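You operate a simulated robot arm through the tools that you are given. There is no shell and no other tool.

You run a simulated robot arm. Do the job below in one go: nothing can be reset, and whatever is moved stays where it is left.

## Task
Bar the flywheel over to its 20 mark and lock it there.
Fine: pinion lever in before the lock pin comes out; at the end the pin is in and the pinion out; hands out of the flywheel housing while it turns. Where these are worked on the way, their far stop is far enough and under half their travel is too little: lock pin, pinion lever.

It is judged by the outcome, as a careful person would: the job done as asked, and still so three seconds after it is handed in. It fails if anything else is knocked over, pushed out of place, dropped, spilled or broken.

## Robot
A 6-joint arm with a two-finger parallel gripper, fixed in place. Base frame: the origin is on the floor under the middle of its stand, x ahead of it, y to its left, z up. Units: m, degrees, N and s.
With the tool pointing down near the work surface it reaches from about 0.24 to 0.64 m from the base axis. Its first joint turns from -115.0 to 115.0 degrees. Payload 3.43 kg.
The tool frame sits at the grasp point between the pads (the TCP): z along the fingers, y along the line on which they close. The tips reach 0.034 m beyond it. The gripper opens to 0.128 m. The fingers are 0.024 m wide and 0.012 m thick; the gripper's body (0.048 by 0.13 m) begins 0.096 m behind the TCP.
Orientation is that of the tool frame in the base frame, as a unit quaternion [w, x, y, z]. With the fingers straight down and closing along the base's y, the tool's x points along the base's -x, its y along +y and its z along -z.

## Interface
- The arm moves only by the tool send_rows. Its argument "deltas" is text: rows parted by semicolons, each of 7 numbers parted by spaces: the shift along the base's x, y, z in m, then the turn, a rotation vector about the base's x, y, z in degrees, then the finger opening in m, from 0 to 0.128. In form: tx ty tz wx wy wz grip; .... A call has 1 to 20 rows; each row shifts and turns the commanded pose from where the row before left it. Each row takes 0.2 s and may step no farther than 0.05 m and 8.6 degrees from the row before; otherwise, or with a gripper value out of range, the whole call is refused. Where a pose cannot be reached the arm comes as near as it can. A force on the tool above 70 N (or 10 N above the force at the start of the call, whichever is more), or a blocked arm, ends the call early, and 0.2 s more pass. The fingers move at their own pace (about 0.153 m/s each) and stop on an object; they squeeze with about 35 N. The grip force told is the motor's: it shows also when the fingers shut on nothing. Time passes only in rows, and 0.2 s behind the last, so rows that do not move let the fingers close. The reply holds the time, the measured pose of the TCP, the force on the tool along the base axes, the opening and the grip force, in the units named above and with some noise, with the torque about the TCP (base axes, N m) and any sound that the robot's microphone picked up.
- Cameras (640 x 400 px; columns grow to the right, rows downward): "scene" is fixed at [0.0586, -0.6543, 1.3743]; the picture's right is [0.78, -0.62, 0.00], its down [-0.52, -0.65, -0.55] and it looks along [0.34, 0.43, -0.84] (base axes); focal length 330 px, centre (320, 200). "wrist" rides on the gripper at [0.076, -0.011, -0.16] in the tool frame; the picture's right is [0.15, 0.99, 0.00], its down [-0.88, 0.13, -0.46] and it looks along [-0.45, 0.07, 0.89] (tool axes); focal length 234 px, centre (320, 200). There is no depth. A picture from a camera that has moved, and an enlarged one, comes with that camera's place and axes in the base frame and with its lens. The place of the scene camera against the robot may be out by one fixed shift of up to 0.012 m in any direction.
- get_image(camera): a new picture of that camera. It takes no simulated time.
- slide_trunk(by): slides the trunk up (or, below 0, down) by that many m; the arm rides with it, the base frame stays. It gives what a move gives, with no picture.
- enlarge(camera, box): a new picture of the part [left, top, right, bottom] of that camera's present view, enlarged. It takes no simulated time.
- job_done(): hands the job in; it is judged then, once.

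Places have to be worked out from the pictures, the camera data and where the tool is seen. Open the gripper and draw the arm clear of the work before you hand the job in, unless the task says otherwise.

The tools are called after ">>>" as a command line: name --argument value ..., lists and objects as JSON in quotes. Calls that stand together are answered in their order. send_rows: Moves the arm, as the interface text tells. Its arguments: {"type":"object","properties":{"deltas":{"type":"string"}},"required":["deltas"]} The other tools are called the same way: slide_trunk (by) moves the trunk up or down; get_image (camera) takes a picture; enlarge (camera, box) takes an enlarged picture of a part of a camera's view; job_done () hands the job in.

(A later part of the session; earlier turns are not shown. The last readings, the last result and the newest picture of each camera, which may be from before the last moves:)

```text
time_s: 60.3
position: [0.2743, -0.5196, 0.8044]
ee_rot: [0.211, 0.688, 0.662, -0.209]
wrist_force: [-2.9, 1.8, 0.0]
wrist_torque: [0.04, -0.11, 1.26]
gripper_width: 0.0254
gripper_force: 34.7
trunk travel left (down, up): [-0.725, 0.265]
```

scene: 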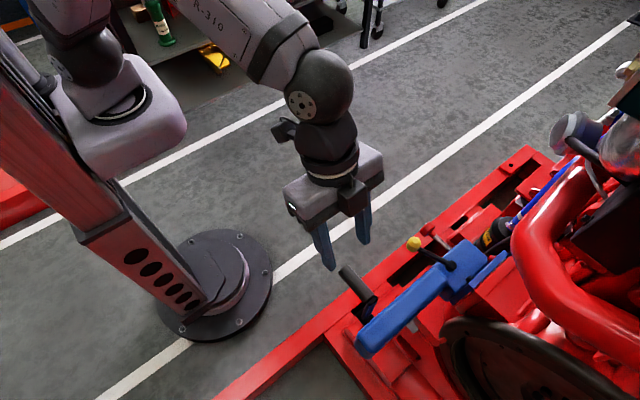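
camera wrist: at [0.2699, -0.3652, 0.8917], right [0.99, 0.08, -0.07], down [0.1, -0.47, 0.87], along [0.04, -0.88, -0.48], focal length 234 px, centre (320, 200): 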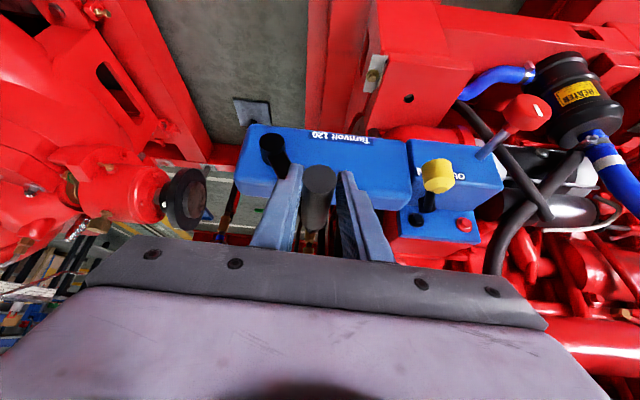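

Both pads seated (35 N). I turn on along the circle with the tool orientation fixed.

>>> send_rows --deltas "0.00755 0 -0.00518 0 0 0 0.02; 0.00707 0 -0.00583 0 0 0 0.02; 0.00653 0 -0.00642 0 0 0 0.02; 0.00595 0 -0.00696 0 0 0 0.02"

>>> enlarge --camera "scene" --box '[440, 320, 568, 400]'

>>> enlarge --camera "scene" --box '[300, 190, 460, 330]'

```text
time_s: 61.3
position: [0.2963, -0.5198, 0.7796]
ee_rot: [0.208, 0.69, 0.66, -0.211]
wrist_force: [-19.4, -6.1, 9.5]
wrist_torque: [0.36, 0.42, 0.92]
gripper_width: 0.0258
gripper_force: 34.8
trunk travel left (down, up): [-0.725, 0.265]
```

```text
5.00 times, centred on (504, 360) of scene
camera zoom: at [0.0586, -0.6543, 1.3743], right [0.78, -0.62, 0.0], down [-0.52, -0.65, -0.55], along [0.34, 0.43, -0.84], focal length 1648 px, centre (-600, -600)
```

zoom: 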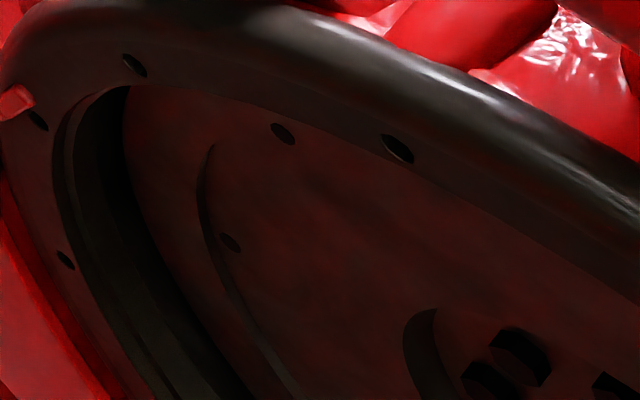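

```text
2.86 times, centred on (380, 260) of scene
camera zoom: at [0.0586, -0.6543, 1.3743], right [0.78, -0.62, 0.0], down [-0.52, -0.65, -0.55], along [0.34, 0.43, -0.84], focal length 942 px, centre (149, 29)
```

zoom: 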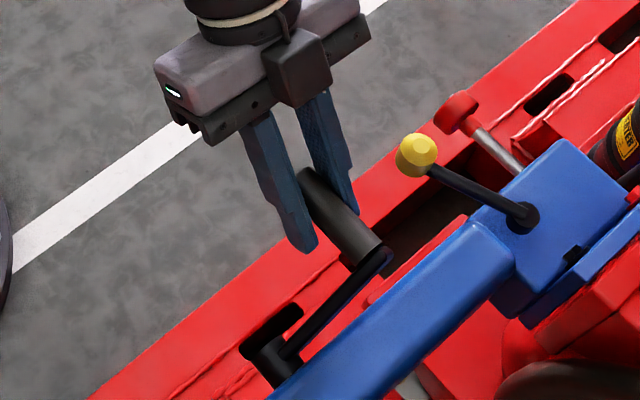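

Hole shift is 24 px (≈4.75°) at about 50° of crank, so roughly 10.5:1. A slight outward radial force suggests R ≈ 0.101; I use that and continue.

>>> send_rows --deltas "0.0035 0 -0.0076 0 0 0 0.02; 0.0045 0 -0.0076 0 0 0 0.02; 0.0037 0 -0.0079 0 0 0 0.02; 0.0031 0 -0.0084 0 0 0 0.02"

>>> enlarge --camera "scene" --box '[440, 320, 568, 400]'

>>> enlarge --camera "scene" --box '[300, 190, 460, 330]'

>>> get_image --camera "wrist"

```text
time_s: 62.3
position: [0.3101, -0.5175, 0.7477]
ee_rot: [0.208, 0.691, 0.659, -0.211]
wrist_force: [-24.1, 4.4, 7.4]
wrist_torque: [0.07, -0.28, 0.31]
gripper_width: 0.0334
gripper_force: 11.9
trunk travel left (down, up): [-0.725, 0.265]
```

```text
5.00 times, centred on (504, 360) of scene
camera zoom: at [0.0586, -0.6543, 1.3743], right [0.78, -0.62, 0.0], down [-0.52, -0.65, -0.55], along [0.34, 0.43, -0.84], focal length 1648 px, centre (-600, -600)
```

zoom: 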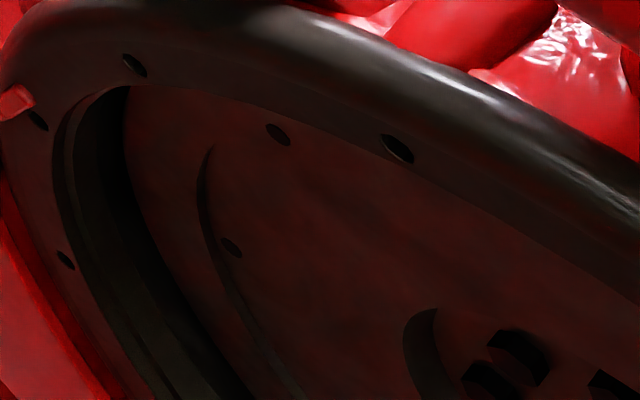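

```text
2.86 times, centred on (380, 260) of scene
camera zoom: at [0.0586, -0.6543, 1.3743], right [0.78, -0.62, 0.0], down [-0.52, -0.65, -0.55], along [0.34, 0.43, -0.84], focal length 942 px, centre (149, 29)
```

zoom: 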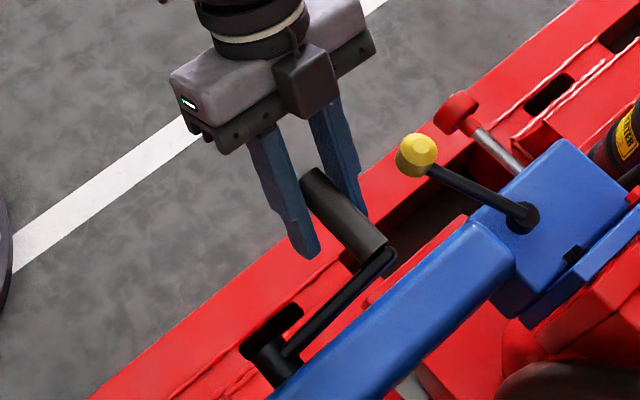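

```text
taken
camera wrist: at [0.3056, -0.3644, 0.8367], right [0.99, 0.08, -0.07], down [0.1, -0.47, 0.88], along [0.03, -0.88, -0.48], focal length 234 px, centre (320, 200)
```

wrist: 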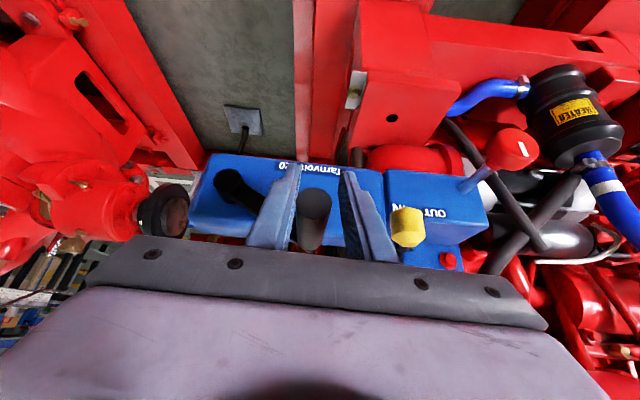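

The grip slid: moving nearly straight down, the handle slipped up between the fingers (crank now at about 60°, hole shift 29 px). From here the handle travels almost straight down, so pushing it from above with closed fingers is better. I open, back out along the tool axis, and stand the tool upright.

>>> send_rows --deltas "0 0 0 0 0 0 0.07; 0 0 0 0 0 0 0.07; 0 0.0142 0.0206 0 0 0 0.07; 0 0.0142 0.0206 0 0 0 0.07; 0 0.0142 0.0206 0 0 0 0.07; 0 0.0142 0.0206 0 0 0 0.07; 0 0 0.02 8 0 0 0.07; 0 0 0.01 8 0 0 0; 0 0 0 8 0 0 0; 0 0 0 6 0 0 0; 0 0 0 0 0 0 0"

>>> get_image --camera "wrist"

>>> enlarge --camera "scene" --box '[300, 190, 460, 330]'

```text
time_s: 64.7
position: [0.3145, -0.4616, 0.8599]
ee_rot: [0.024, 0.72, 0.693, -0.031]
wrist_force: [0.4, -1.2, -0.3]
wrist_torque: [-0.02, -0.03, -0.05]
gripper_width: 0.0
gripper_force: 32.4
trunk travel left (down, up): [-0.725, 0.265]
```

```text
taken
camera wrist: at [0.3086, -0.3735, 1.0135], right [0.99, 0.11, -0.02], down [0.1, -0.85, 0.52], along [0.04, -0.52, -0.85], focal length 234 px, centre (320, 200)
```

wrist: 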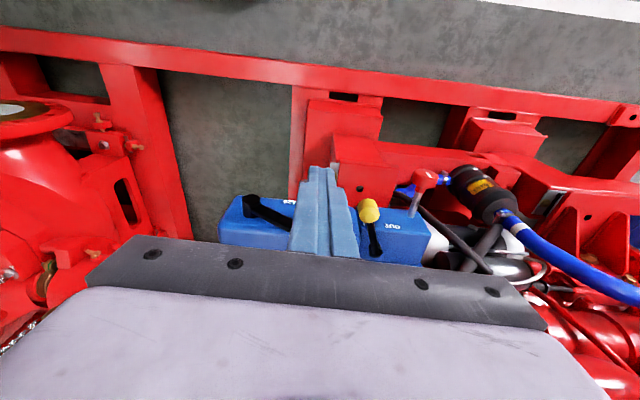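

```text
2.86 times, centred on (380, 260) of scene
camera zoom: at [0.0586, -0.6543, 1.3743], right [0.78, -0.62, 0.0], down [-0.52, -0.65, -0.55], along [0.34, 0.43, -0.84], focal length 942 px, centre (149, 29)
```

zoom: 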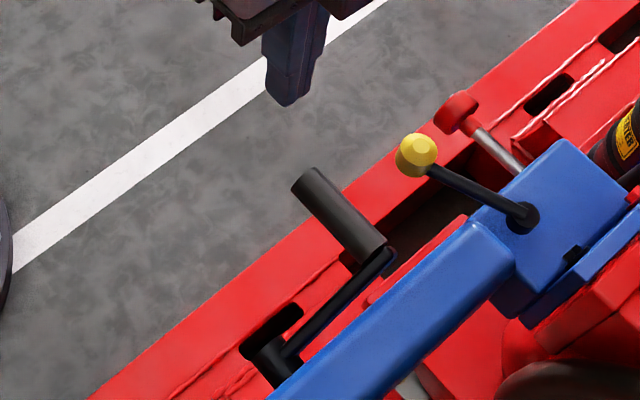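

Upright with fingers closed. The handle sits at about (0.3065, -0.50…-0.576, 0.767). I position the closed fingertips above its outer half and lower gently to contact.

>>> send_rows --deltas "-0.003 -0.03 0 0 0 0 0; -0.002 -0.03 0 0 0 0 0; 0 0 -0.02 0 0 0 0; 0 0 -0.015 0 0 0 0; 0 0 -0.006 0 0 0 0; 0 0 -0.006 0 0 0 0"

>>> enlarge --camera "scene" --box '[300, 190, 460, 330]'

>>> enlarge --camera "wrist" --box '[220, 130, 420, 270]'

```text
time_s: 66.1
position: [0.3092, -0.5233, 0.8139]
ee_rot: [0.025, 0.72, 0.693, -0.031]
wrist_force: [1.3, -0.8, 4.1]
wrist_torque: [0.02, -0.02, 0.0]
gripper_width: 0.0001
gripper_force: 33.1
trunk travel left (down, up): [-0.725, 0.265]
```

```text
2.86 times, centred on (380, 260) of scene
camera zoom: at [0.0586, -0.6543, 1.3743], right [0.78, -0.62, 0.0], down [-0.52, -0.65, -0.55], along [0.34, 0.43, -0.84], focal length 942 px, centre (149, 29)
```

zoom: 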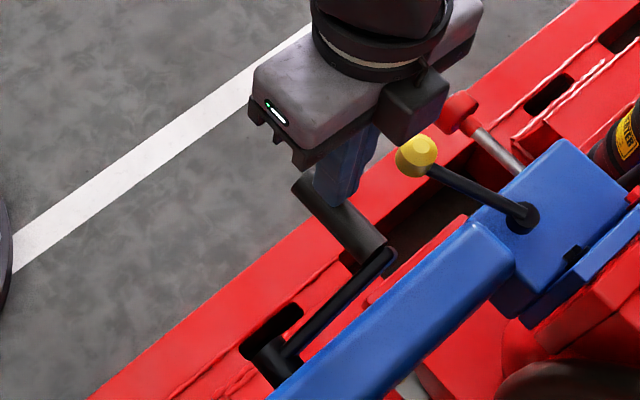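

```text
2.86 times, centred on (320, 200) of wrist
camera zoom: at [0.3035, -0.4336, 0.9669], right [0.99, 0.11, -0.02], down [0.1, -0.85, 0.52], along [0.04, -0.52, -0.85], focal length 669 px, centre (320, 200)
```

zoom: 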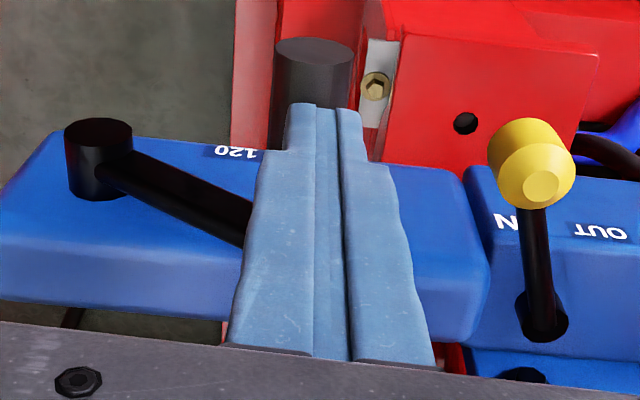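

Contact at exactly the predicted height (4 N). I push the handle down in small steps, following its slight x motion, to about 90° of crank.

>>> send_rows --deltas "0.002 0 -0.0087 0 0 0 0; 0.002 0 -0.0087 0 0 0 0; 0.002 0 -0.0087 0 0 0 0; 0.002 0 -0.0087 0 0 0 0; 0.001 0 -0.0087 0 0 0 0"

>>> enlarge --camera "scene" --box '[440, 320, 568, 400]'

>>> enlarge --camera "scene" --box '[300, 190, 460, 330]'

>>> enlarge --camera "wrist" --box '[220, 130, 420, 270]'

```text
time_s: 67.3
position: [0.3234, -0.5229, 0.7726]
ee_rot: [0.031, 0.72, 0.692, -0.031]
wrist_force: [22.6, 0.3, 22.2]
wrist_torque: [0.17, -0.64, -0.2]
gripper_width: 0.0001
gripper_force: 33.4
trunk travel left (down, up): [-0.725, 0.265]
```

```text
5.00 times, centred on (504, 360) of scene
camera zoom: at [0.0586, -0.6543, 1.3743], right [0.78, -0.62, 0.0], down [-0.52, -0.65, -0.55], along [0.34, 0.43, -0.84], focal length 1648 px, centre (-600, -600)
```

zoom: 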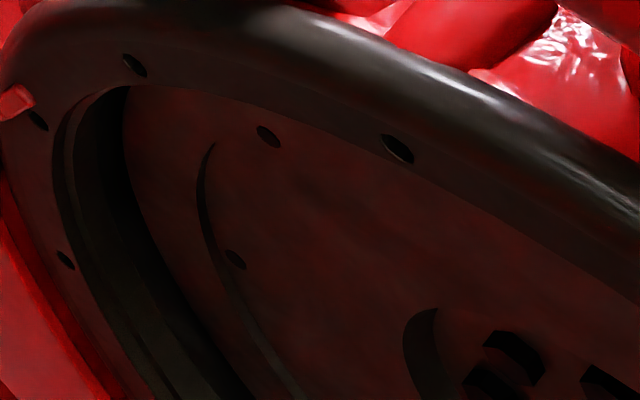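

```text
2.86 times, centred on (380, 260) of scene
camera zoom: at [0.0586, -0.6543, 1.3743], right [0.78, -0.62, 0.0], down [-0.52, -0.65, -0.55], along [0.34, 0.43, -0.84], focal length 942 px, centre (149, 29)
```

zoom: 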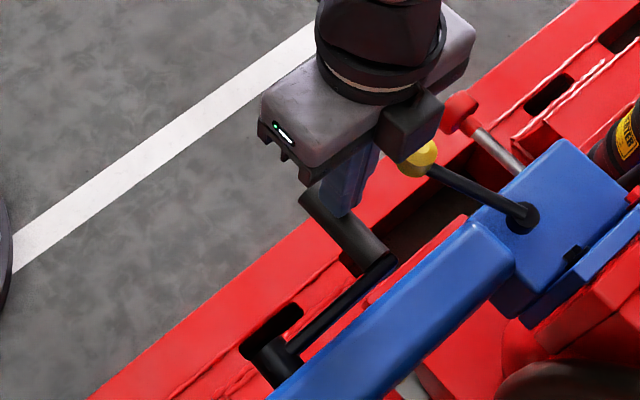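

```text
2.86 times, centred on (320, 200) of wrist
camera zoom: at [0.3159, -0.4324, 0.9262], right [0.99, 0.11, -0.01], down [0.1, -0.84, 0.53], along [0.05, -0.53, -0.85], focal length 669 px, centre (320, 200)
```

zoom: 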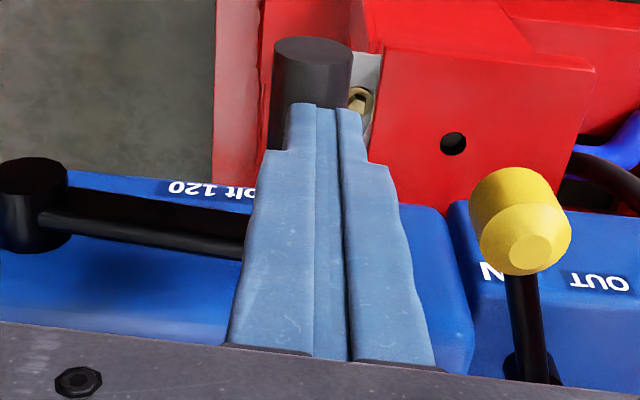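

Hole shift is 39 px (≈8.1°) at about 85° of crank. The tips ride off-centre (+x side force 22 N), so I lift a little, recentre on the handle, and press again gently.

>>> send_rows --deltas "0 0 0.01 0 0 0 0; -0.002 0 0.004 0 0 0 0; 0 0 0 0 0 0 0"

>>> enlarge --camera "wrist" --box '[220, 130, 420, 270]'

>>> enlarge --camera "scene" --box '[440, 320, 568, 400]'

```text
time_s: 68.1
position: [0.3159, -0.5223, 0.7819]
ee_rot: [0.022, 0.72, 0.693, -0.03]
wrist_force: [-0.3, 0.7, -0.4]
wrist_torque: [0.0, 0.06, -0.02]
gripper_width: 0.0
gripper_force: 33.1
trunk travel left (down, up): [-0.725, 0.265]
```

```text
2.86 times, centred on (320, 200) of wrist
camera zoom: at [0.3103, -0.4332, 0.9363], right [0.99, 0.11, -0.02], down [0.1, -0.85, 0.52], along [0.04, -0.52, -0.85], focal length 669 px, centre (320, 200)
```

zoom: 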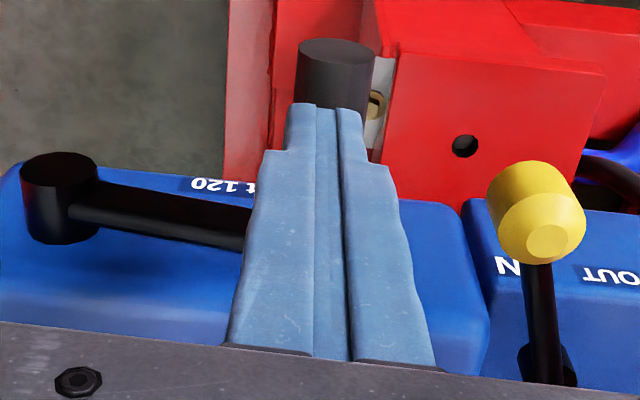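

```text
5.00 times, centred on (504, 360) of scene
camera zoom: at [0.0586, -0.6543, 1.3743], right [0.78, -0.62, 0.0], down [-0.52, -0.65, -0.55], along [0.34, 0.43, -0.84], focal length 1648 px, centre (-600, -600)
```

zoom: 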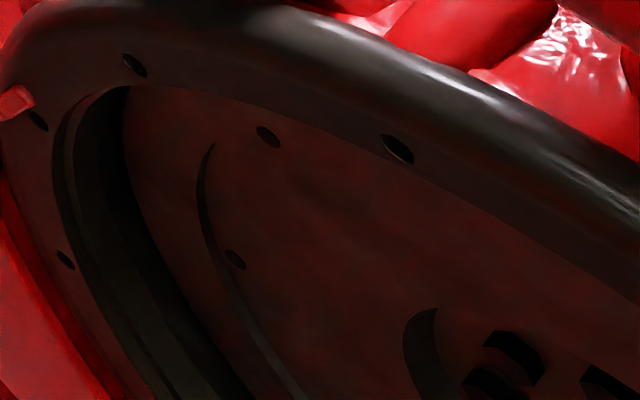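

Recentring shows I'm now about 3 mm to the -x side; I add +3 mm and press down in small steps to about 97° of crank, short of the target.

>>> send_rows --deltas "0.003 0 -0.005 0 0 0 0; 0 0 -0.006 0 0 0 0; 0 0 -0.006 0 0 0 0; 0 0 -0.006 0 0 0 0; -0.0005 0 -0.006 0 0 0 0; -0.0005 0 -0.005 0 0 0 0"

>>> enlarge --camera "scene" --box '[440, 320, 568, 400]'

>>> enlarge --camera "wrist" --box '[220, 130, 420, 270]'

```text
time_s: 69.5
position: [0.3195, -0.5226, 0.7511]
ee_rot: [0.027, 0.72, 0.693, -0.032]
wrist_force: [8.8, 0.1, 19.3]
wrist_torque: [0.16, -0.28, -0.07]
gripper_width: 0.0003
gripper_force: 33.5
trunk travel left (down, up): [-0.725, 0.265]
```

```text
5.00 times, centred on (504, 360) of scene
camera zoom: at [0.0586, -0.6543, 1.3743], right [0.78, -0.62, 0.0], down [-0.52, -0.65, -0.55], along [0.34, 0.43, -0.84], focal length 1648 px, centre (-600, -600)
```

zoom: 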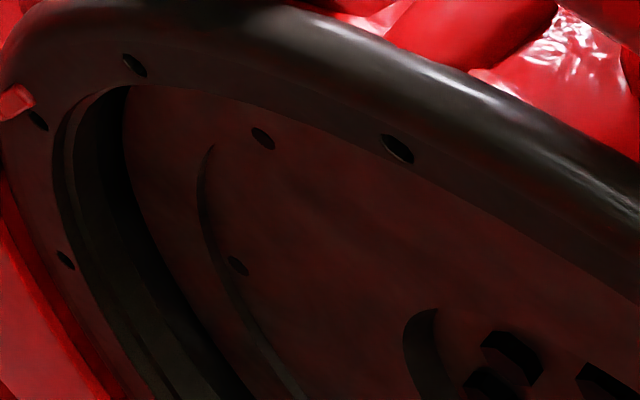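

```text
2.86 times, centred on (320, 200) of wrist
camera zoom: at [0.3127, -0.4329, 0.9045], right [0.99, 0.11, -0.02], down [0.1, -0.84, 0.53], along [0.04, -0.53, -0.85], focal length 669 px, centre (320, 200)
```

zoom: 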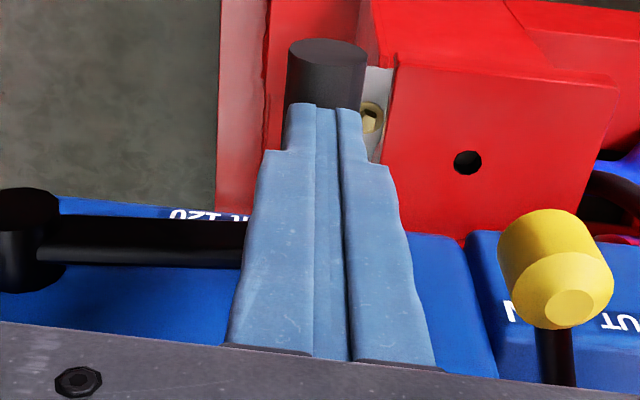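

Hole shift is 44 px at about 97° of crank — close to 10° of wheel. I lift off and go to a viewing pose (yaw about -50°, tilted toward the wheel) to read the mark before the last bit.

>>> send_rows --deltas "0 0 0.04 0 0 0 0; 0 0 0.04 0 0 0 0; 0 0 0.04 0 0 0 0; 0 0 0.04 0 0 0 0.06; -0.02 -0.012 0 0 0 8 0.128; -0.02 -0.012 0 0 0 8 0.128; -0.02 -0.012 0 0 0 8 0.128; -0.02 -0.012 0 0 0 8 0.128; -0.02 -0.012 0 0 0 8 0.128; -0.0155 -0.0126 0.003 -6.13 -5.14 0 0.128; -0.0155 -0.0126 0.003 -6.13 -5.14 0 0.128; -0.0155 -0.0126 0.003 -6.13 -5.14 0 0.128; -0.0155 -0.0126 0.003 -6.13 -5.14 0 0.128; -0.0155 -0.0126 0.003 -6.13 -5.14 0 0.128"

>>> get_image --camera "wrist"

```text
time_s: 72.5
position: [0.1417, -0.6458, 0.9238]
ee_rot: [0.344, 0.41, 0.83, -0.158]
wrist_force: [0.2, -0.2, 0.2]
wrist_torque: [0.0, -0.01, 0.01]
gripper_width: 0.1282
gripper_force: 0.0
trunk travel left (down, up): [-0.725, 0.265]
```

```text
taken
camera wrist: at [0.0293, -0.5215, 0.985], right [0.72, 0.69, -0.08], down [0.28, -0.17, 0.94], along [0.64, -0.7, -0.32], focal length 234 px, centre (320, 200)
```

wrist: 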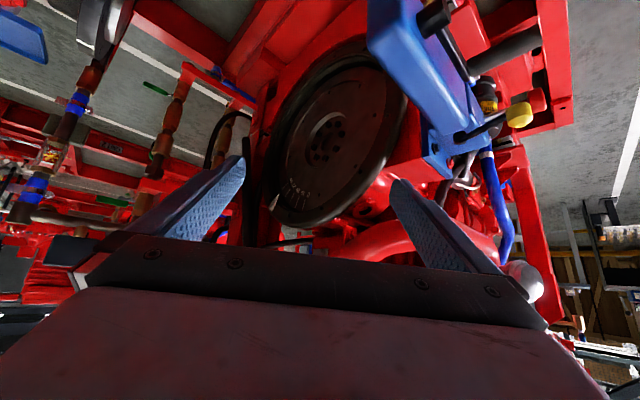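

Reachable, with a clear view of the flywheel face. I enlarge the pointer and marks.

>>> enlarge --camera "wrist" --box '[256, 170, 320, 225]'

>>> enlarge --camera "wrist" --box '[250, 50, 420, 230]'

```text
7.27 times, centred on (288, 198) of wrist
camera zoom: at [0.0293, -0.5215, 0.985], right [0.72, 0.69, -0.08], down [0.28, -0.17, 0.94], along [0.64, -0.7, -0.32], focal length 1703 px, centre (553, 218)
```

zoom: 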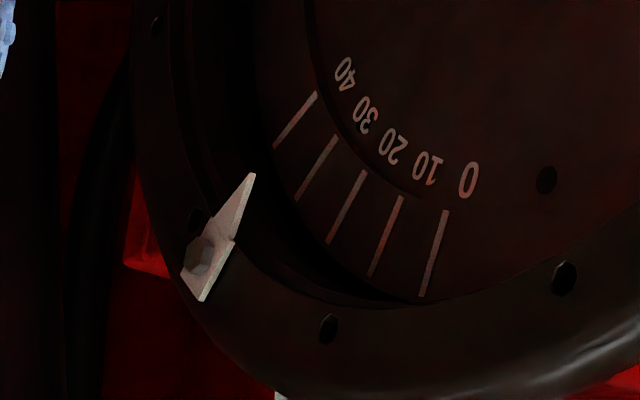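

```text
2.22 times, centred on (335, 140) of wrist
camera zoom: at [0.0293, -0.5215, 0.985], right [0.72, 0.69, -0.08], down [0.28, -0.17, 0.94], along [0.64, -0.7, -0.32], focal length 520 px, centre (287, 333)
```

zoom: 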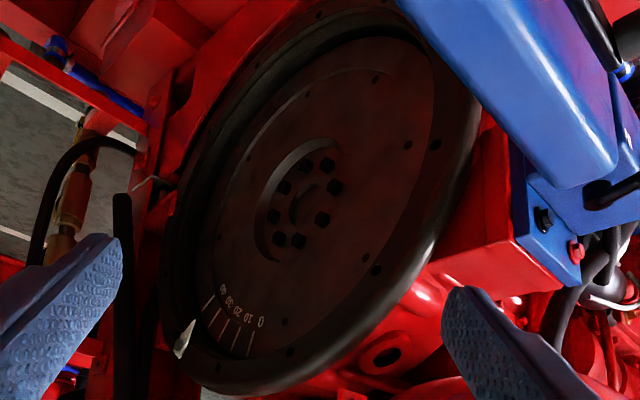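

The pointer and marks are sharp here. For precise parallax correction I take a tighter zoom now, then raise only the trunk for a second view with a known vertical baseline.

>>> enlarge --camera "wrist" --box '[274, 178, 322, 214]'

>>> slide_trunk --by 0.2

>>> get_image --camera "wrist"

```text
11.11 times, centred on (298, 196) of wrist
camera zoom: at [0.0293, -0.5215, 0.985], right [0.72, 0.69, -0.08], down [0.28, -0.17, 0.94], along [0.64, -0.7, -0.32], focal length 2602 px, centre (564, 244)
```

zoom: 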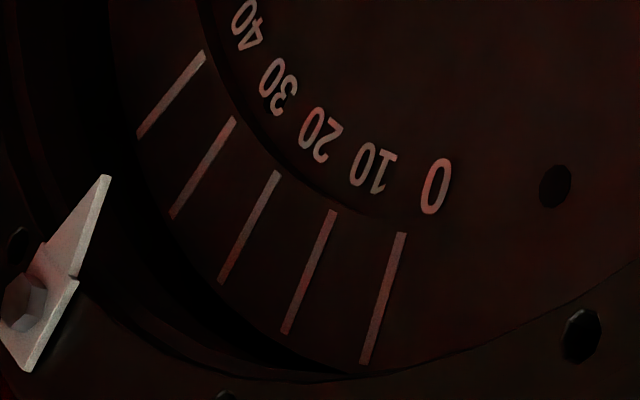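

```text
time_s: 74.7
position: [0.1418, -0.6447, 1.1239]
ee_rot: [0.344, 0.409, 0.83, -0.158]
wrist_force: [-0.4, 0.6, -0.3]
wrist_torque: [-0.02, 0.02, -0.01]
gripper_width: 0.128
gripper_force: 0.0
trunk travel left (down, up): [-0.925, 0.065]
```

```text
taken
camera wrist: at [0.03, -0.5215, 1.1851], right [0.72, 0.69, -0.08], down [0.28, -0.17, 0.94], along [0.64, -0.7, -0.32], focal length 234 px, centre (320, 200)
```

wrist: 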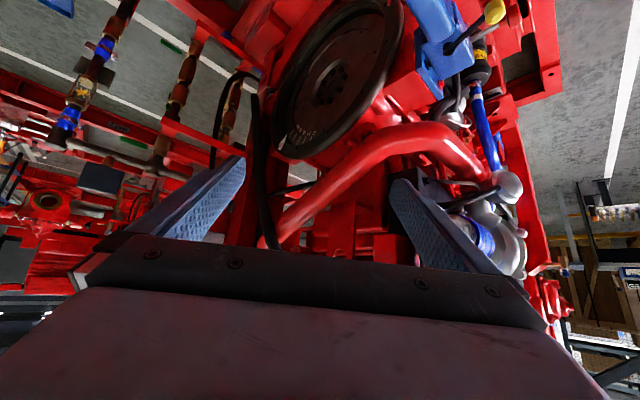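

>>> enlarge --camera "wrist" --box '[274, 112, 322, 148]'

>>> enlarge --camera "wrist" --box '[270, 0, 410, 170]'

```text
11.11 times, centred on (298, 130) of wrist
camera zoom: at [0.03, -0.5215, 1.1851], right [0.72, 0.69, -0.08], down [0.28, -0.17, 0.94], along [0.64, -0.7, -0.32], focal length 2602 px, centre (564, 978)
```

zoom: 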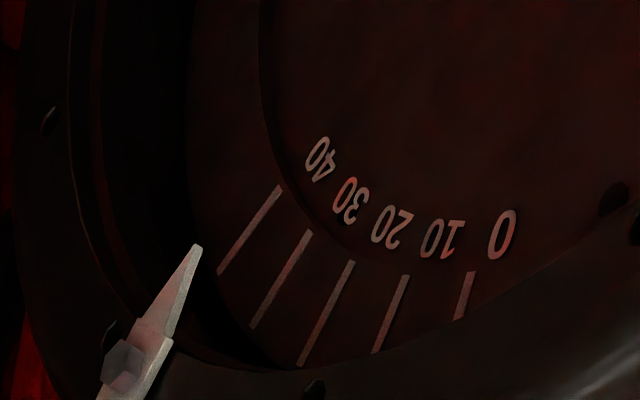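

```text
2.35 times, centred on (340, 85) of wrist
camera zoom: at [0.03, -0.5215, 1.1851], right [0.72, 0.69, -0.08], down [0.28, -0.17, 0.94], along [0.64, -0.7, -0.32], focal length 551 px, centre (273, 471)
```

zoom: 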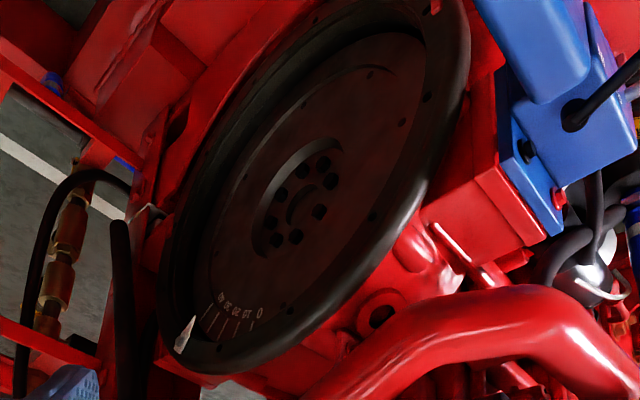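

Triangulating these two views: mark plane at x ≈ 0.412, pointer tip about 43 mm in front of it, reading near 20–21 but with about ±1° uncertainty. I lower the trunk again and take a closer view with less parallax (wheel is standing still).

>>> slide_trunk --by -0.2

>>> send_rows --deltas "0.0065 -0.0193 -0.0223 -1.06 -1.06 3 0.128; 0.0065 -0.0193 -0.0223 -1.06 -1.06 3 0.128; 0.0065 -0.0193 -0.0223 -1.06 -1.06 3 0.128; 0.0065 -0.0193 -0.0223 -1.06 -1.06 3 0.128; 0 0 0 0 0 0 0.128"

>>> get_image --camera "wrist"

```text
time_s: 76.9
position: [0.1418, -0.6445, 0.9252]
ee_rot: [0.343, 0.409, 0.83, -0.159]
wrist_force: [0.9, 0.4, 0.1]
wrist_torque: [-0.01, -0.01, 0.0]
gripper_width: 0.1279
gripper_force: 0.1
trunk travel left (down, up): [-0.725, 0.265]
```

```text
time_s: 78.1
position: [0.1676, -0.7202, 0.8349]
ee_rot: [0.403, 0.312, 0.849, -0.135]
wrist_force: [-0.2, -0.1, -0.5]
wrist_torque: [-0.01, -0.02, 0.01]
gripper_width: 0.1281
gripper_force: 0.1
trunk travel left (down, up): [-0.725, 0.265]
```

```text
taken
camera wrist: at [0.0288, -0.6203, 0.8783], right [0.56, 0.82, -0.09], down [0.23, -0.05, 0.97], along [0.79, -0.57, -0.22], focal length 234 px, centre (320, 200)
```

wrist: 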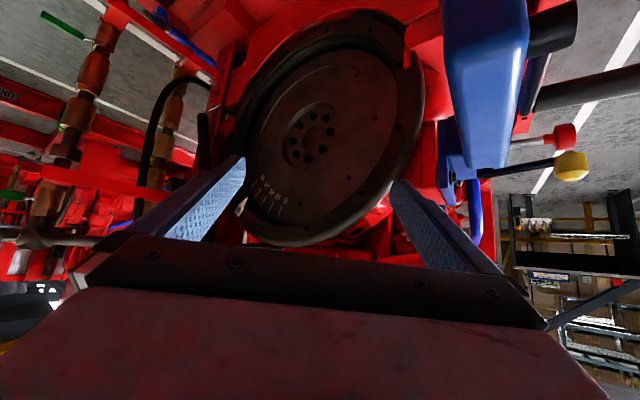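

A closer view, but the left finger just covers the pointer. I yaw a little toward -y to bring the pointer between the fingers.

>>> send_rows --deltas "0 0 0 0 0 -7 0.128; 0 0 0 0 0 -7 0.128; 0 0 0 0 0 0 0.128"

>>> get_image --camera "wrist"

```text
time_s: 78.9
position: [0.1684, -0.7221, 0.8335]
ee_rot: [0.383, 0.414, 0.805, -0.184]
wrist_force: [0.4, -0.7, 0.8]
wrist_torque: [0.0, 0.0, 0.0]
gripper_width: 0.1279
gripper_force: 0.0
trunk travel left (down, up): [-0.725, 0.265]
```

```text
taken
camera wrist: at [0.0575, -0.5902, 0.8784], right [0.75, 0.66, -0.09], down [0.21, -0.1, 0.97], along [0.63, -0.74, -0.22], focal length 234 px, centre (320, 200)
```

wrist: 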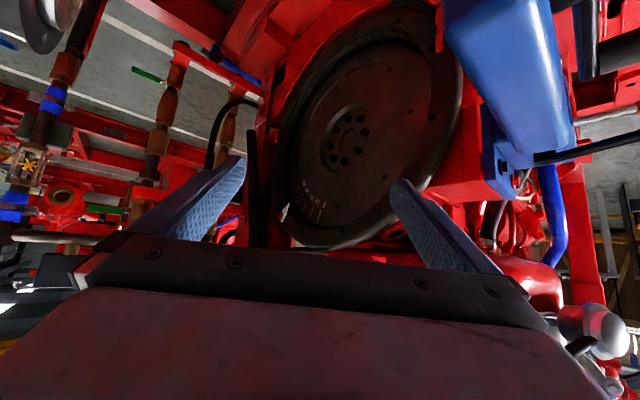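

>>> enlarge --camera "wrist" --box '[274, 174, 334, 226]'

>>> enlarge --camera "wrist" --box '[278, 170, 328, 206]'

>>> enlarge --camera "wrist" --box '[272, 196, 322, 232]'

```text
7.69 times, centred on (304, 200) of wrist
camera zoom: at [0.0575, -0.5902, 0.8784], right [0.75, 0.66, -0.09], down [0.21, -0.1, 0.97], along [0.63, -0.74, -0.22], focal length 1801 px, centre (443, 200)
```

zoom: 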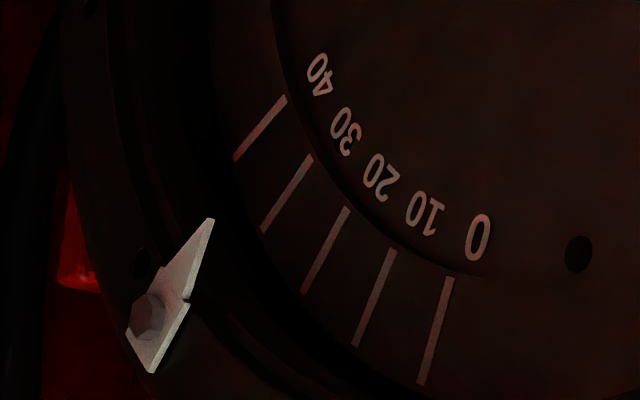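

```text
11.11 times, centred on (303, 188) of wrist
camera zoom: at [0.0575, -0.5902, 0.8784], right [0.75, 0.66, -0.09], down [0.21, -0.1, 0.97], along [0.63, -0.74, -0.22], focal length 2602 px, centre (509, 333)
```

zoom: 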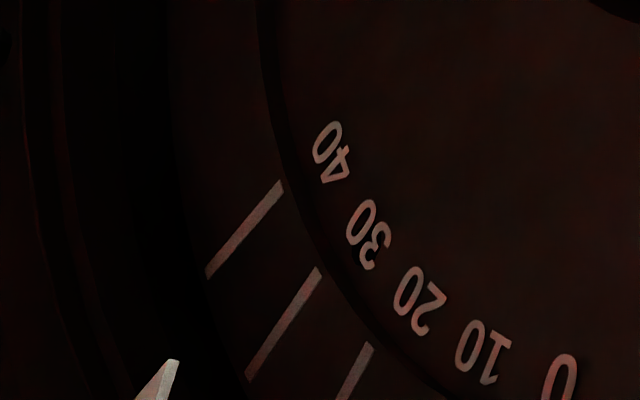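

```text
11.11 times, centred on (297, 214) of wrist
camera zoom: at [0.0575, -0.5902, 0.8784], right [0.75, 0.66, -0.09], down [0.21, -0.1, 0.97], along [0.63, -0.74, -0.22], focal length 2602 px, centre (576, 44)
```

zoom: 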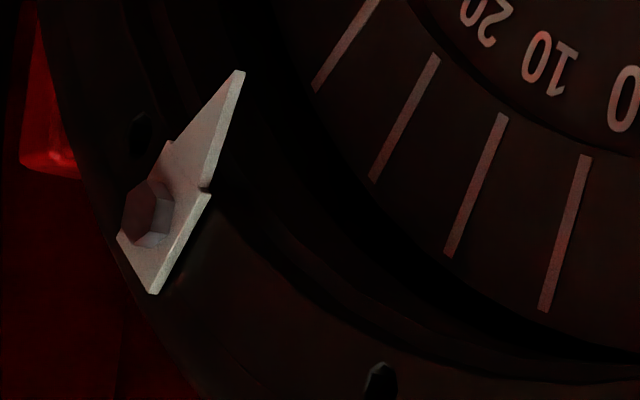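

From the close views the pointer now reads about 21 (start was ≈ 9.5–10, so the ratio is about 8.3:1); I've gone roughly 1° too far. To back the crank up about 9° I need a grip with fingers above and below the handle, so I return to the upright orientation first, clear of the gear.

>>> send_rows --deltas "0 0.005 0.03 6.78 4.96 0 0.128; 0 0.005 0.03 6.78 4.96 0 0.1; 0 0.01 0.03 6.78 4.96 0 0.08; 0.01 0.035 0.01 6.78 4.96 0 0.07; 0.01 0.04 0 6.78 4.96 0 0.07; 0.01 0.04 0 6.78 4.96 0 0.07; 0.012 0.04 0 0 0 7.7 0.07; 0.012 0.04 0 0 0 7.7 0.07; 0.012 0.04 0 0 0 7.7 0.07; 0.012 0.03 0 0 0 7.7 0.07; 0.012 0.03 0 0 0 7.7 0.07; 0.01 0.03 0 0 0 7.7 0.07; 0.01 0.03 0 0 0 7.7 0.07"

>>> enlarge --camera "scene" --box '[440, 320, 568, 400]'

```text
time_s: 81.7
position: [0.2725, -0.3217, 0.9293]
ee_rot: [0.0, 0.006, 1.0, 0.007]
wrist_force: [0.2, -1.1, 0.0]
wrist_torque: [-0.01, -0.01, 0.02]
gripper_width: 0.0701
gripper_force: 0.2
out of reach, approached as far as the arm can: row 3
trunk travel left (down, up): [-0.725, 0.265]
```

```text
5.00 times, centred on (504, 360) of scene
camera zoom: at [0.0586, -0.6543, 1.3743], right [0.78, -0.62, 0.0], down [-0.52, -0.65, -0.55], along [0.34, 0.43, -0.84], focal length 1648 px, centre (-600, -600)
```

zoom: 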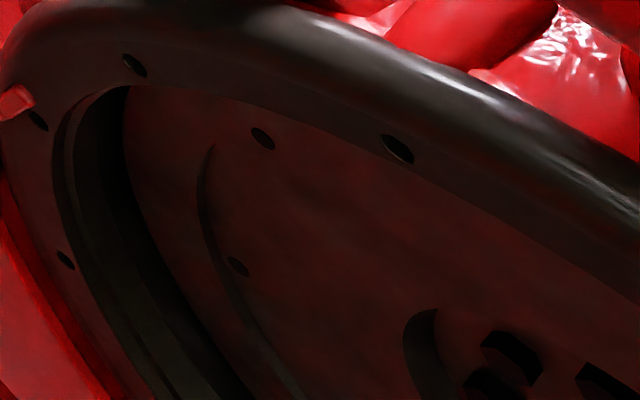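

The wheel is unchanged. Now I tilt the tool to point along -y (fingers one above the other) in front of the crank handle's free end.

>>> send_rows --deltas "0.0046 -0.008 -0.008 -8.5 0 0 0.07; 0.0046 -0.008 -0.008 -8.5 0 0 0.07; 0.0046 -0.008 -0.008 -8.5 0 0 0.07; 0.0046 -0.008 -0.008 -8.5 0 0 0.07; 0.0046 -0.008 -0.008 -8.5 0 0 0.07; 0.0046 -0.008 -0.008 -8.5 0 0 0.07; 0.0046 -0.008 -0.008 -8.5 0 0 0.07; 0.0046 -0.008 -0.008 -8.5 0 0 0.07; 0.0046 -0.008 -0.008 -8.5 0 0 0.07; 0.0046 -0.008 -0.008 -8.5 0 0 0.07"

>>> get_image --camera "wrist"

>>> get_image --camera "scene"

```text
time_s: 83.9
position: [0.3199, -0.4027, 0.8497]
ee_rot: [0.006, 0.005, 0.741, -0.672]
wrist_force: [0.3, -0.3, 1.0]
wrist_torque: [0.01, 0.01, 0.0]
gripper_width: 0.07
gripper_force: 0.1
trunk travel left (down, up): [-0.725, 0.265]
```

```text
taken
camera wrist: at [0.2436, -0.2457, 0.8759], right [-0.13, 0.1, -0.99], down [0.88, 0.47, -0.07], along [0.45, -0.88, -0.15], focal length 234 px, centre (320, 200)
```

wrist: 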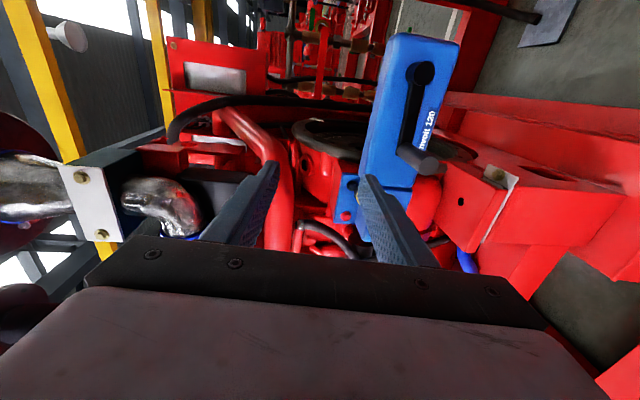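

```text
taken
```

scene: 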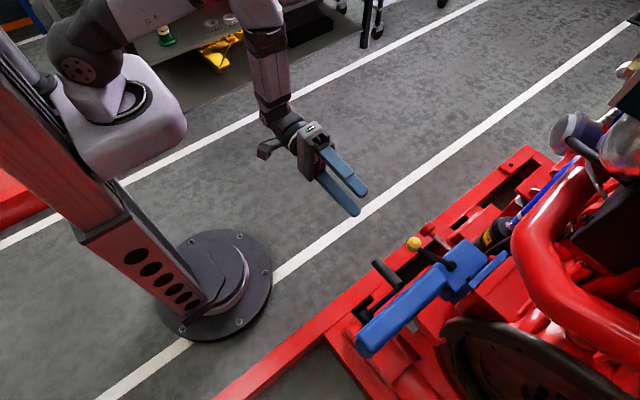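

The tool now points along -y with the handle in view. I lower to the handle's height while staying short of it in y, and look.

>>> send_rows --deltas "0 0 -0.036 0 0 0 0.07; 0 0 -0.036 0 0 0 0.07; 0 0 -0.036 0 0 0 0.07; 0 0 -0.036 0 0 0 0.07; 0 0 0 0 0 0 0.07"

>>> get_image --camera "wrist"

>>> enlarge --camera "wrist" --box '[240, 90, 400, 200]'

```text
time_s: 85.1
position: [0.319, -0.4047, 0.7051]
ee_rot: [0.005, 0.006, 0.742, -0.671]
wrist_force: [-0.3, -0.4, 1.1]
wrist_torque: [-0.02, 0.01, 0.04]
gripper_width: 0.0701
gripper_force: 0.1
trunk travel left (down, up): [-0.725, 0.265]
```

```text
taken
camera wrist: at [0.2434, -0.2459, 0.7314], right [-0.13, 0.1, -0.99], down [0.88, 0.47, -0.07], along [0.45, -0.88, -0.15], focal length 234 px, centre (320, 200)
```

wrist: 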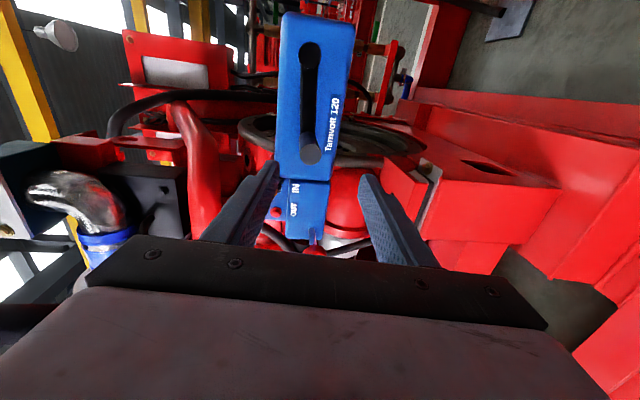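

```text
3.64 times, centred on (320, 145) of wrist
camera zoom: at [0.2434, -0.2459, 0.7314], right [-0.13, 0.1, -0.99], down [0.88, 0.47, -0.07], along [0.45, -0.88, -0.15], focal length 852 px, centre (320, 400)
```

zoom: 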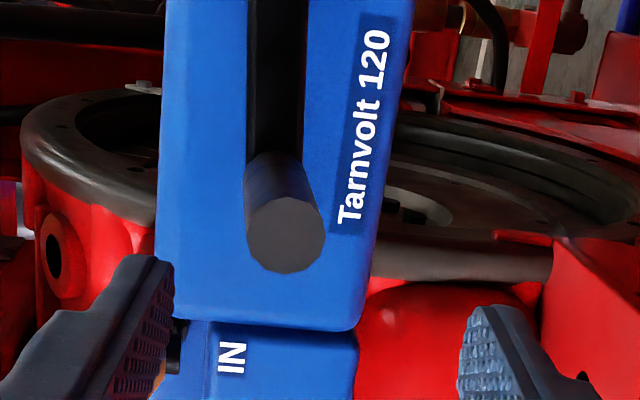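

The handle's end is at (0.318, -0.50, 0.706), centred between the fingers. I advance along -y to straddle it and close.

>>> send_rows --deltas "0 -0.0375 0.001 0 0 0 0.07; 0 -0.0375 0 0 0 0 0.07; 0 -0.0375 0 0 0 0 0.07; 0 0 0 0 0 0 0.07; 0 0 0 0 0 0 0.02; 0 0 0 0 0 0 0.02; 0 0 0 0 0 0 0.02; 0 0 0 0 0 0 0.02"

>>> enlarge --camera "wrist" --box '[240, 110, 400, 220]'

>>> enlarge --camera "scene" --box '[300, 190, 460, 330]'

```text
time_s: 86.9
position: [0.3183, -0.5168, 0.7075]
ee_rot: [0.005, 0.005, 0.741, -0.671]
wrist_force: [0.2, 0.0, -0.7]
wrist_torque: [-1.73, -0.04, 0.17]
gripper_width: 0.0292
gripper_force: 34.6
trunk travel left (down, up): [-0.725, 0.265]
```

```text
3.64 times, centred on (320, 165) of wrist
camera zoom: at [0.2429, -0.3587, 0.7337], right [-0.13, 0.1, -0.99], down [0.88, 0.47, -0.07], along [0.45, -0.88, -0.15], focal length 852 px, centre (320, 327)
```

zoom: 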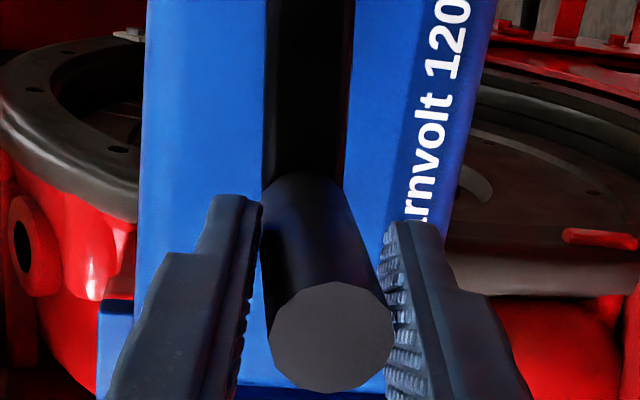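

```text
2.86 times, centred on (380, 260) of scene
camera zoom: at [0.0586, -0.6543, 1.3743], right [0.78, -0.62, 0.0], down [-0.52, -0.65, -0.55], along [0.34, 0.43, -0.84], focal length 942 px, centre (149, 29)
```

zoom: 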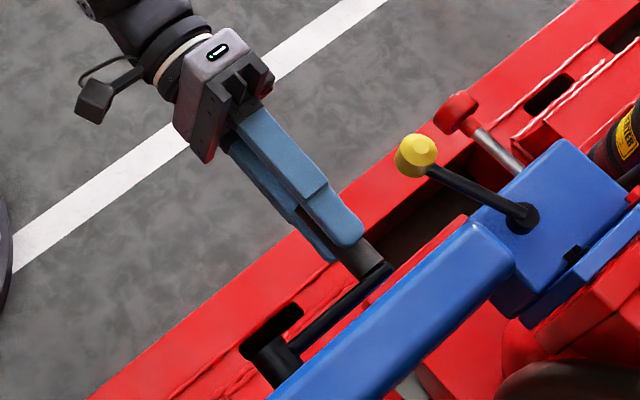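

Firm grip with fingers above and below the handle. I back the crank up about 11° (TCP up ≈ 19 mm) in small steps, watching force and the disc holes.

>>> send_rows --deltas "0.0002 0 0.005 0 0 0 0.02; 0.0002 0 0.005 0 0 0 0.02; 0.0001 0 0.005 0 0 0 0.02; 0 0 0.004 0 0 0 0.02"

>>> enlarge --camera "scene" --box '[440, 320, 568, 400]'

>>> enlarge --camera "scene" --box '[470, 335, 518, 385]'

```text
time_s: 87.9
position: [0.3205, -0.516, 0.7212]
ee_rot: [0.004, 0.004, 0.745, -0.668]
wrist_force: [3.5, -0.4, 0.2]
wrist_torque: [-1.39, -0.37, -0.1]
gripper_width: 0.0297
gripper_force: 34.0
trunk travel left (down, up): [-0.725, 0.265]
```

```text
5.00 times, centred on (504, 360) of scene
camera zoom: at [0.0586, -0.6543, 1.3743], right [0.78, -0.62, 0.0], down [-0.52, -0.65, -0.55], along [0.34, 0.43, -0.84], focal length 1648 px, centre (-600, -600)
```

zoom: 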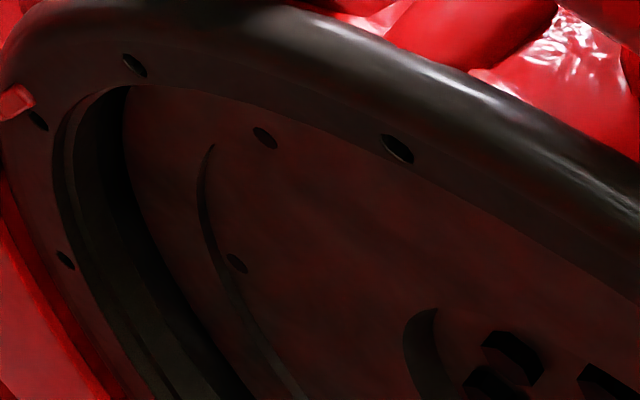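

```text
8.00 times, centred on (494, 360) of scene
camera zoom: at [0.0586, -0.6543, 1.3743], right [0.78, -0.62, 0.0], down [-0.52, -0.65, -0.55], along [0.34, 0.43, -0.84], focal length 2637 px, centre (-1072, -1080)
```

zoom: 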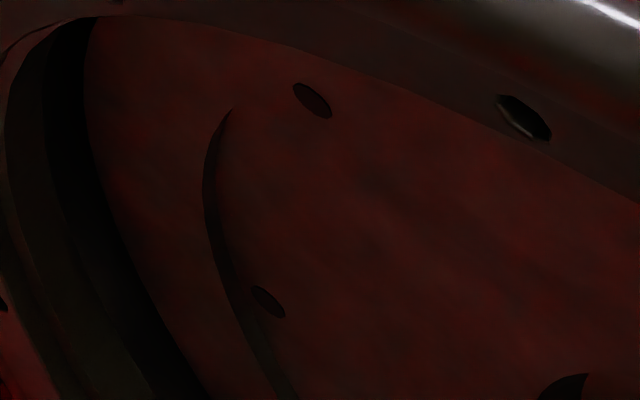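

Holes moved back 2–3 px. I let it settle one row and re-read.

>>> send_rows --deltas "0 0 0 0 0 0 0.02; 0 0 0 0 0 0 0.02"

>>> enlarge --camera "scene" --box '[470, 335, 518, 385]'

>>> enlarge --camera "wrist" --box '[240, 110, 400, 220]'

```text
time_s: 88.5
position: [0.3198, -0.5157, 0.7219]
ee_rot: [0.005, 0.004, 0.744, -0.668]
wrist_force: [3.7, 3.0, -0.8]
wrist_torque: [-1.32, -0.3, -0.16]
gripper_width: 0.0296
gripper_force: 34.9
trunk travel left (down, up): [-0.725, 0.265]
```

```text
8.00 times, centred on (494, 360) of scene
camera zoom: at [0.0586, -0.6543, 1.3743], right [0.78, -0.62, 0.0], down [-0.52, -0.65, -0.55], along [0.34, 0.43, -0.84], focal length 2637 px, centre (-1072, -1080)
```

zoom: 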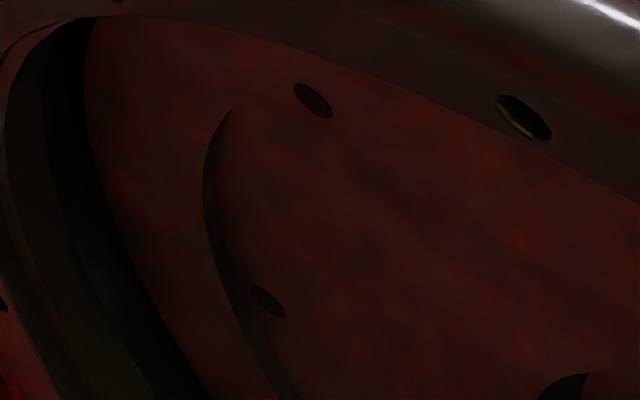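

```text
3.64 times, centred on (320, 165) of wrist
camera zoom: at [0.244, -0.3586, 0.7504], right [-0.13, 0.11, -0.98], down [0.88, 0.47, -0.07], along [0.45, -0.88, -0.16], focal length 852 px, centre (320, 327)
```

zoom: 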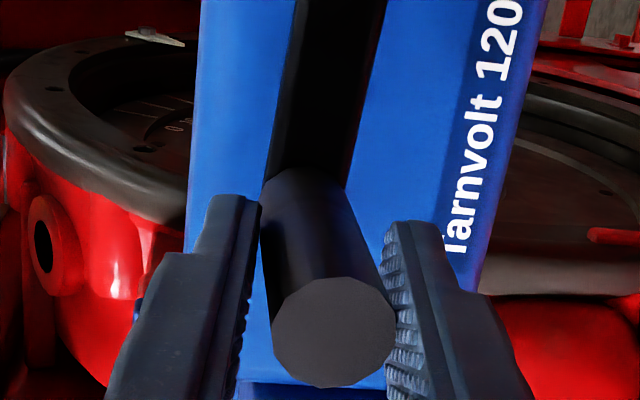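

The handle has come up 8.4° but the wheel only about 0.55° (some gear backlash). I back up about 6° more.

>>> send_rows --deltas "0 0 0.004 0 0 0 0.02; 0 0 0.004 0 0 0 0.02; -0.0005 0 0.003 0 0 0 0.02; 0 0 0 0 0 0 0.02"

>>> enlarge --camera "scene" --box '[470, 335, 518, 385]'

>>> get_image --camera "wrist"

>>> enlarge --camera "wrist" --box '[240, 100, 304, 140]'

```text
time_s: 89.5
position: [0.3192, -0.5158, 0.7325]
ee_rot: [0.005, 0.005, 0.745, -0.667]
wrist_force: [4.2, 1.1, 0.3]
wrist_torque: [-1.34, -0.36, -0.16]
gripper_width: 0.0296
gripper_force: 35.0
trunk travel left (down, up): [-0.725, 0.265]
```

```text
8.00 times, centred on (494, 360) of scene
camera zoom: at [0.0586, -0.6543, 1.3743], right [0.78, -0.62, 0.0], down [-0.52, -0.65, -0.55], along [0.34, 0.43, -0.84], focal length 2637 px, centre (-1072, -1080)
```

zoom: 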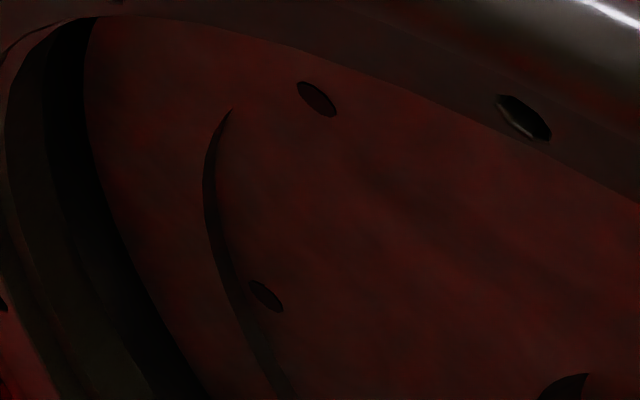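

```text
taken
camera wrist: at [0.2437, -0.3585, 0.761], right [-0.13, 0.11, -0.98], down [0.88, 0.47, -0.07], along [0.45, -0.88, -0.16], focal length 234 px, centre (320, 200)
```

wrist: 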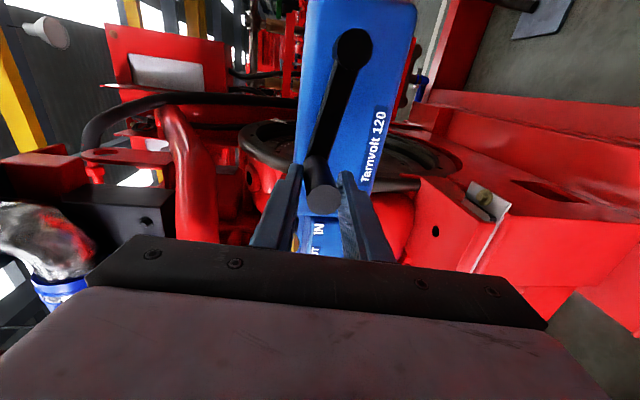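

```text
10.00 times, centred on (272, 120) of wrist
camera zoom: at [0.2437, -0.3585, 0.761], right [-0.13, 0.11, -0.98], down [0.88, 0.47, -0.07], along [0.45, -0.88, -0.16], focal length 2342 px, centre (800, 1000)
```

zoom: 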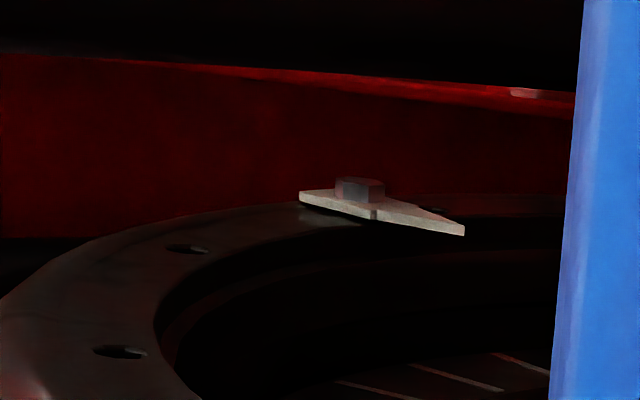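

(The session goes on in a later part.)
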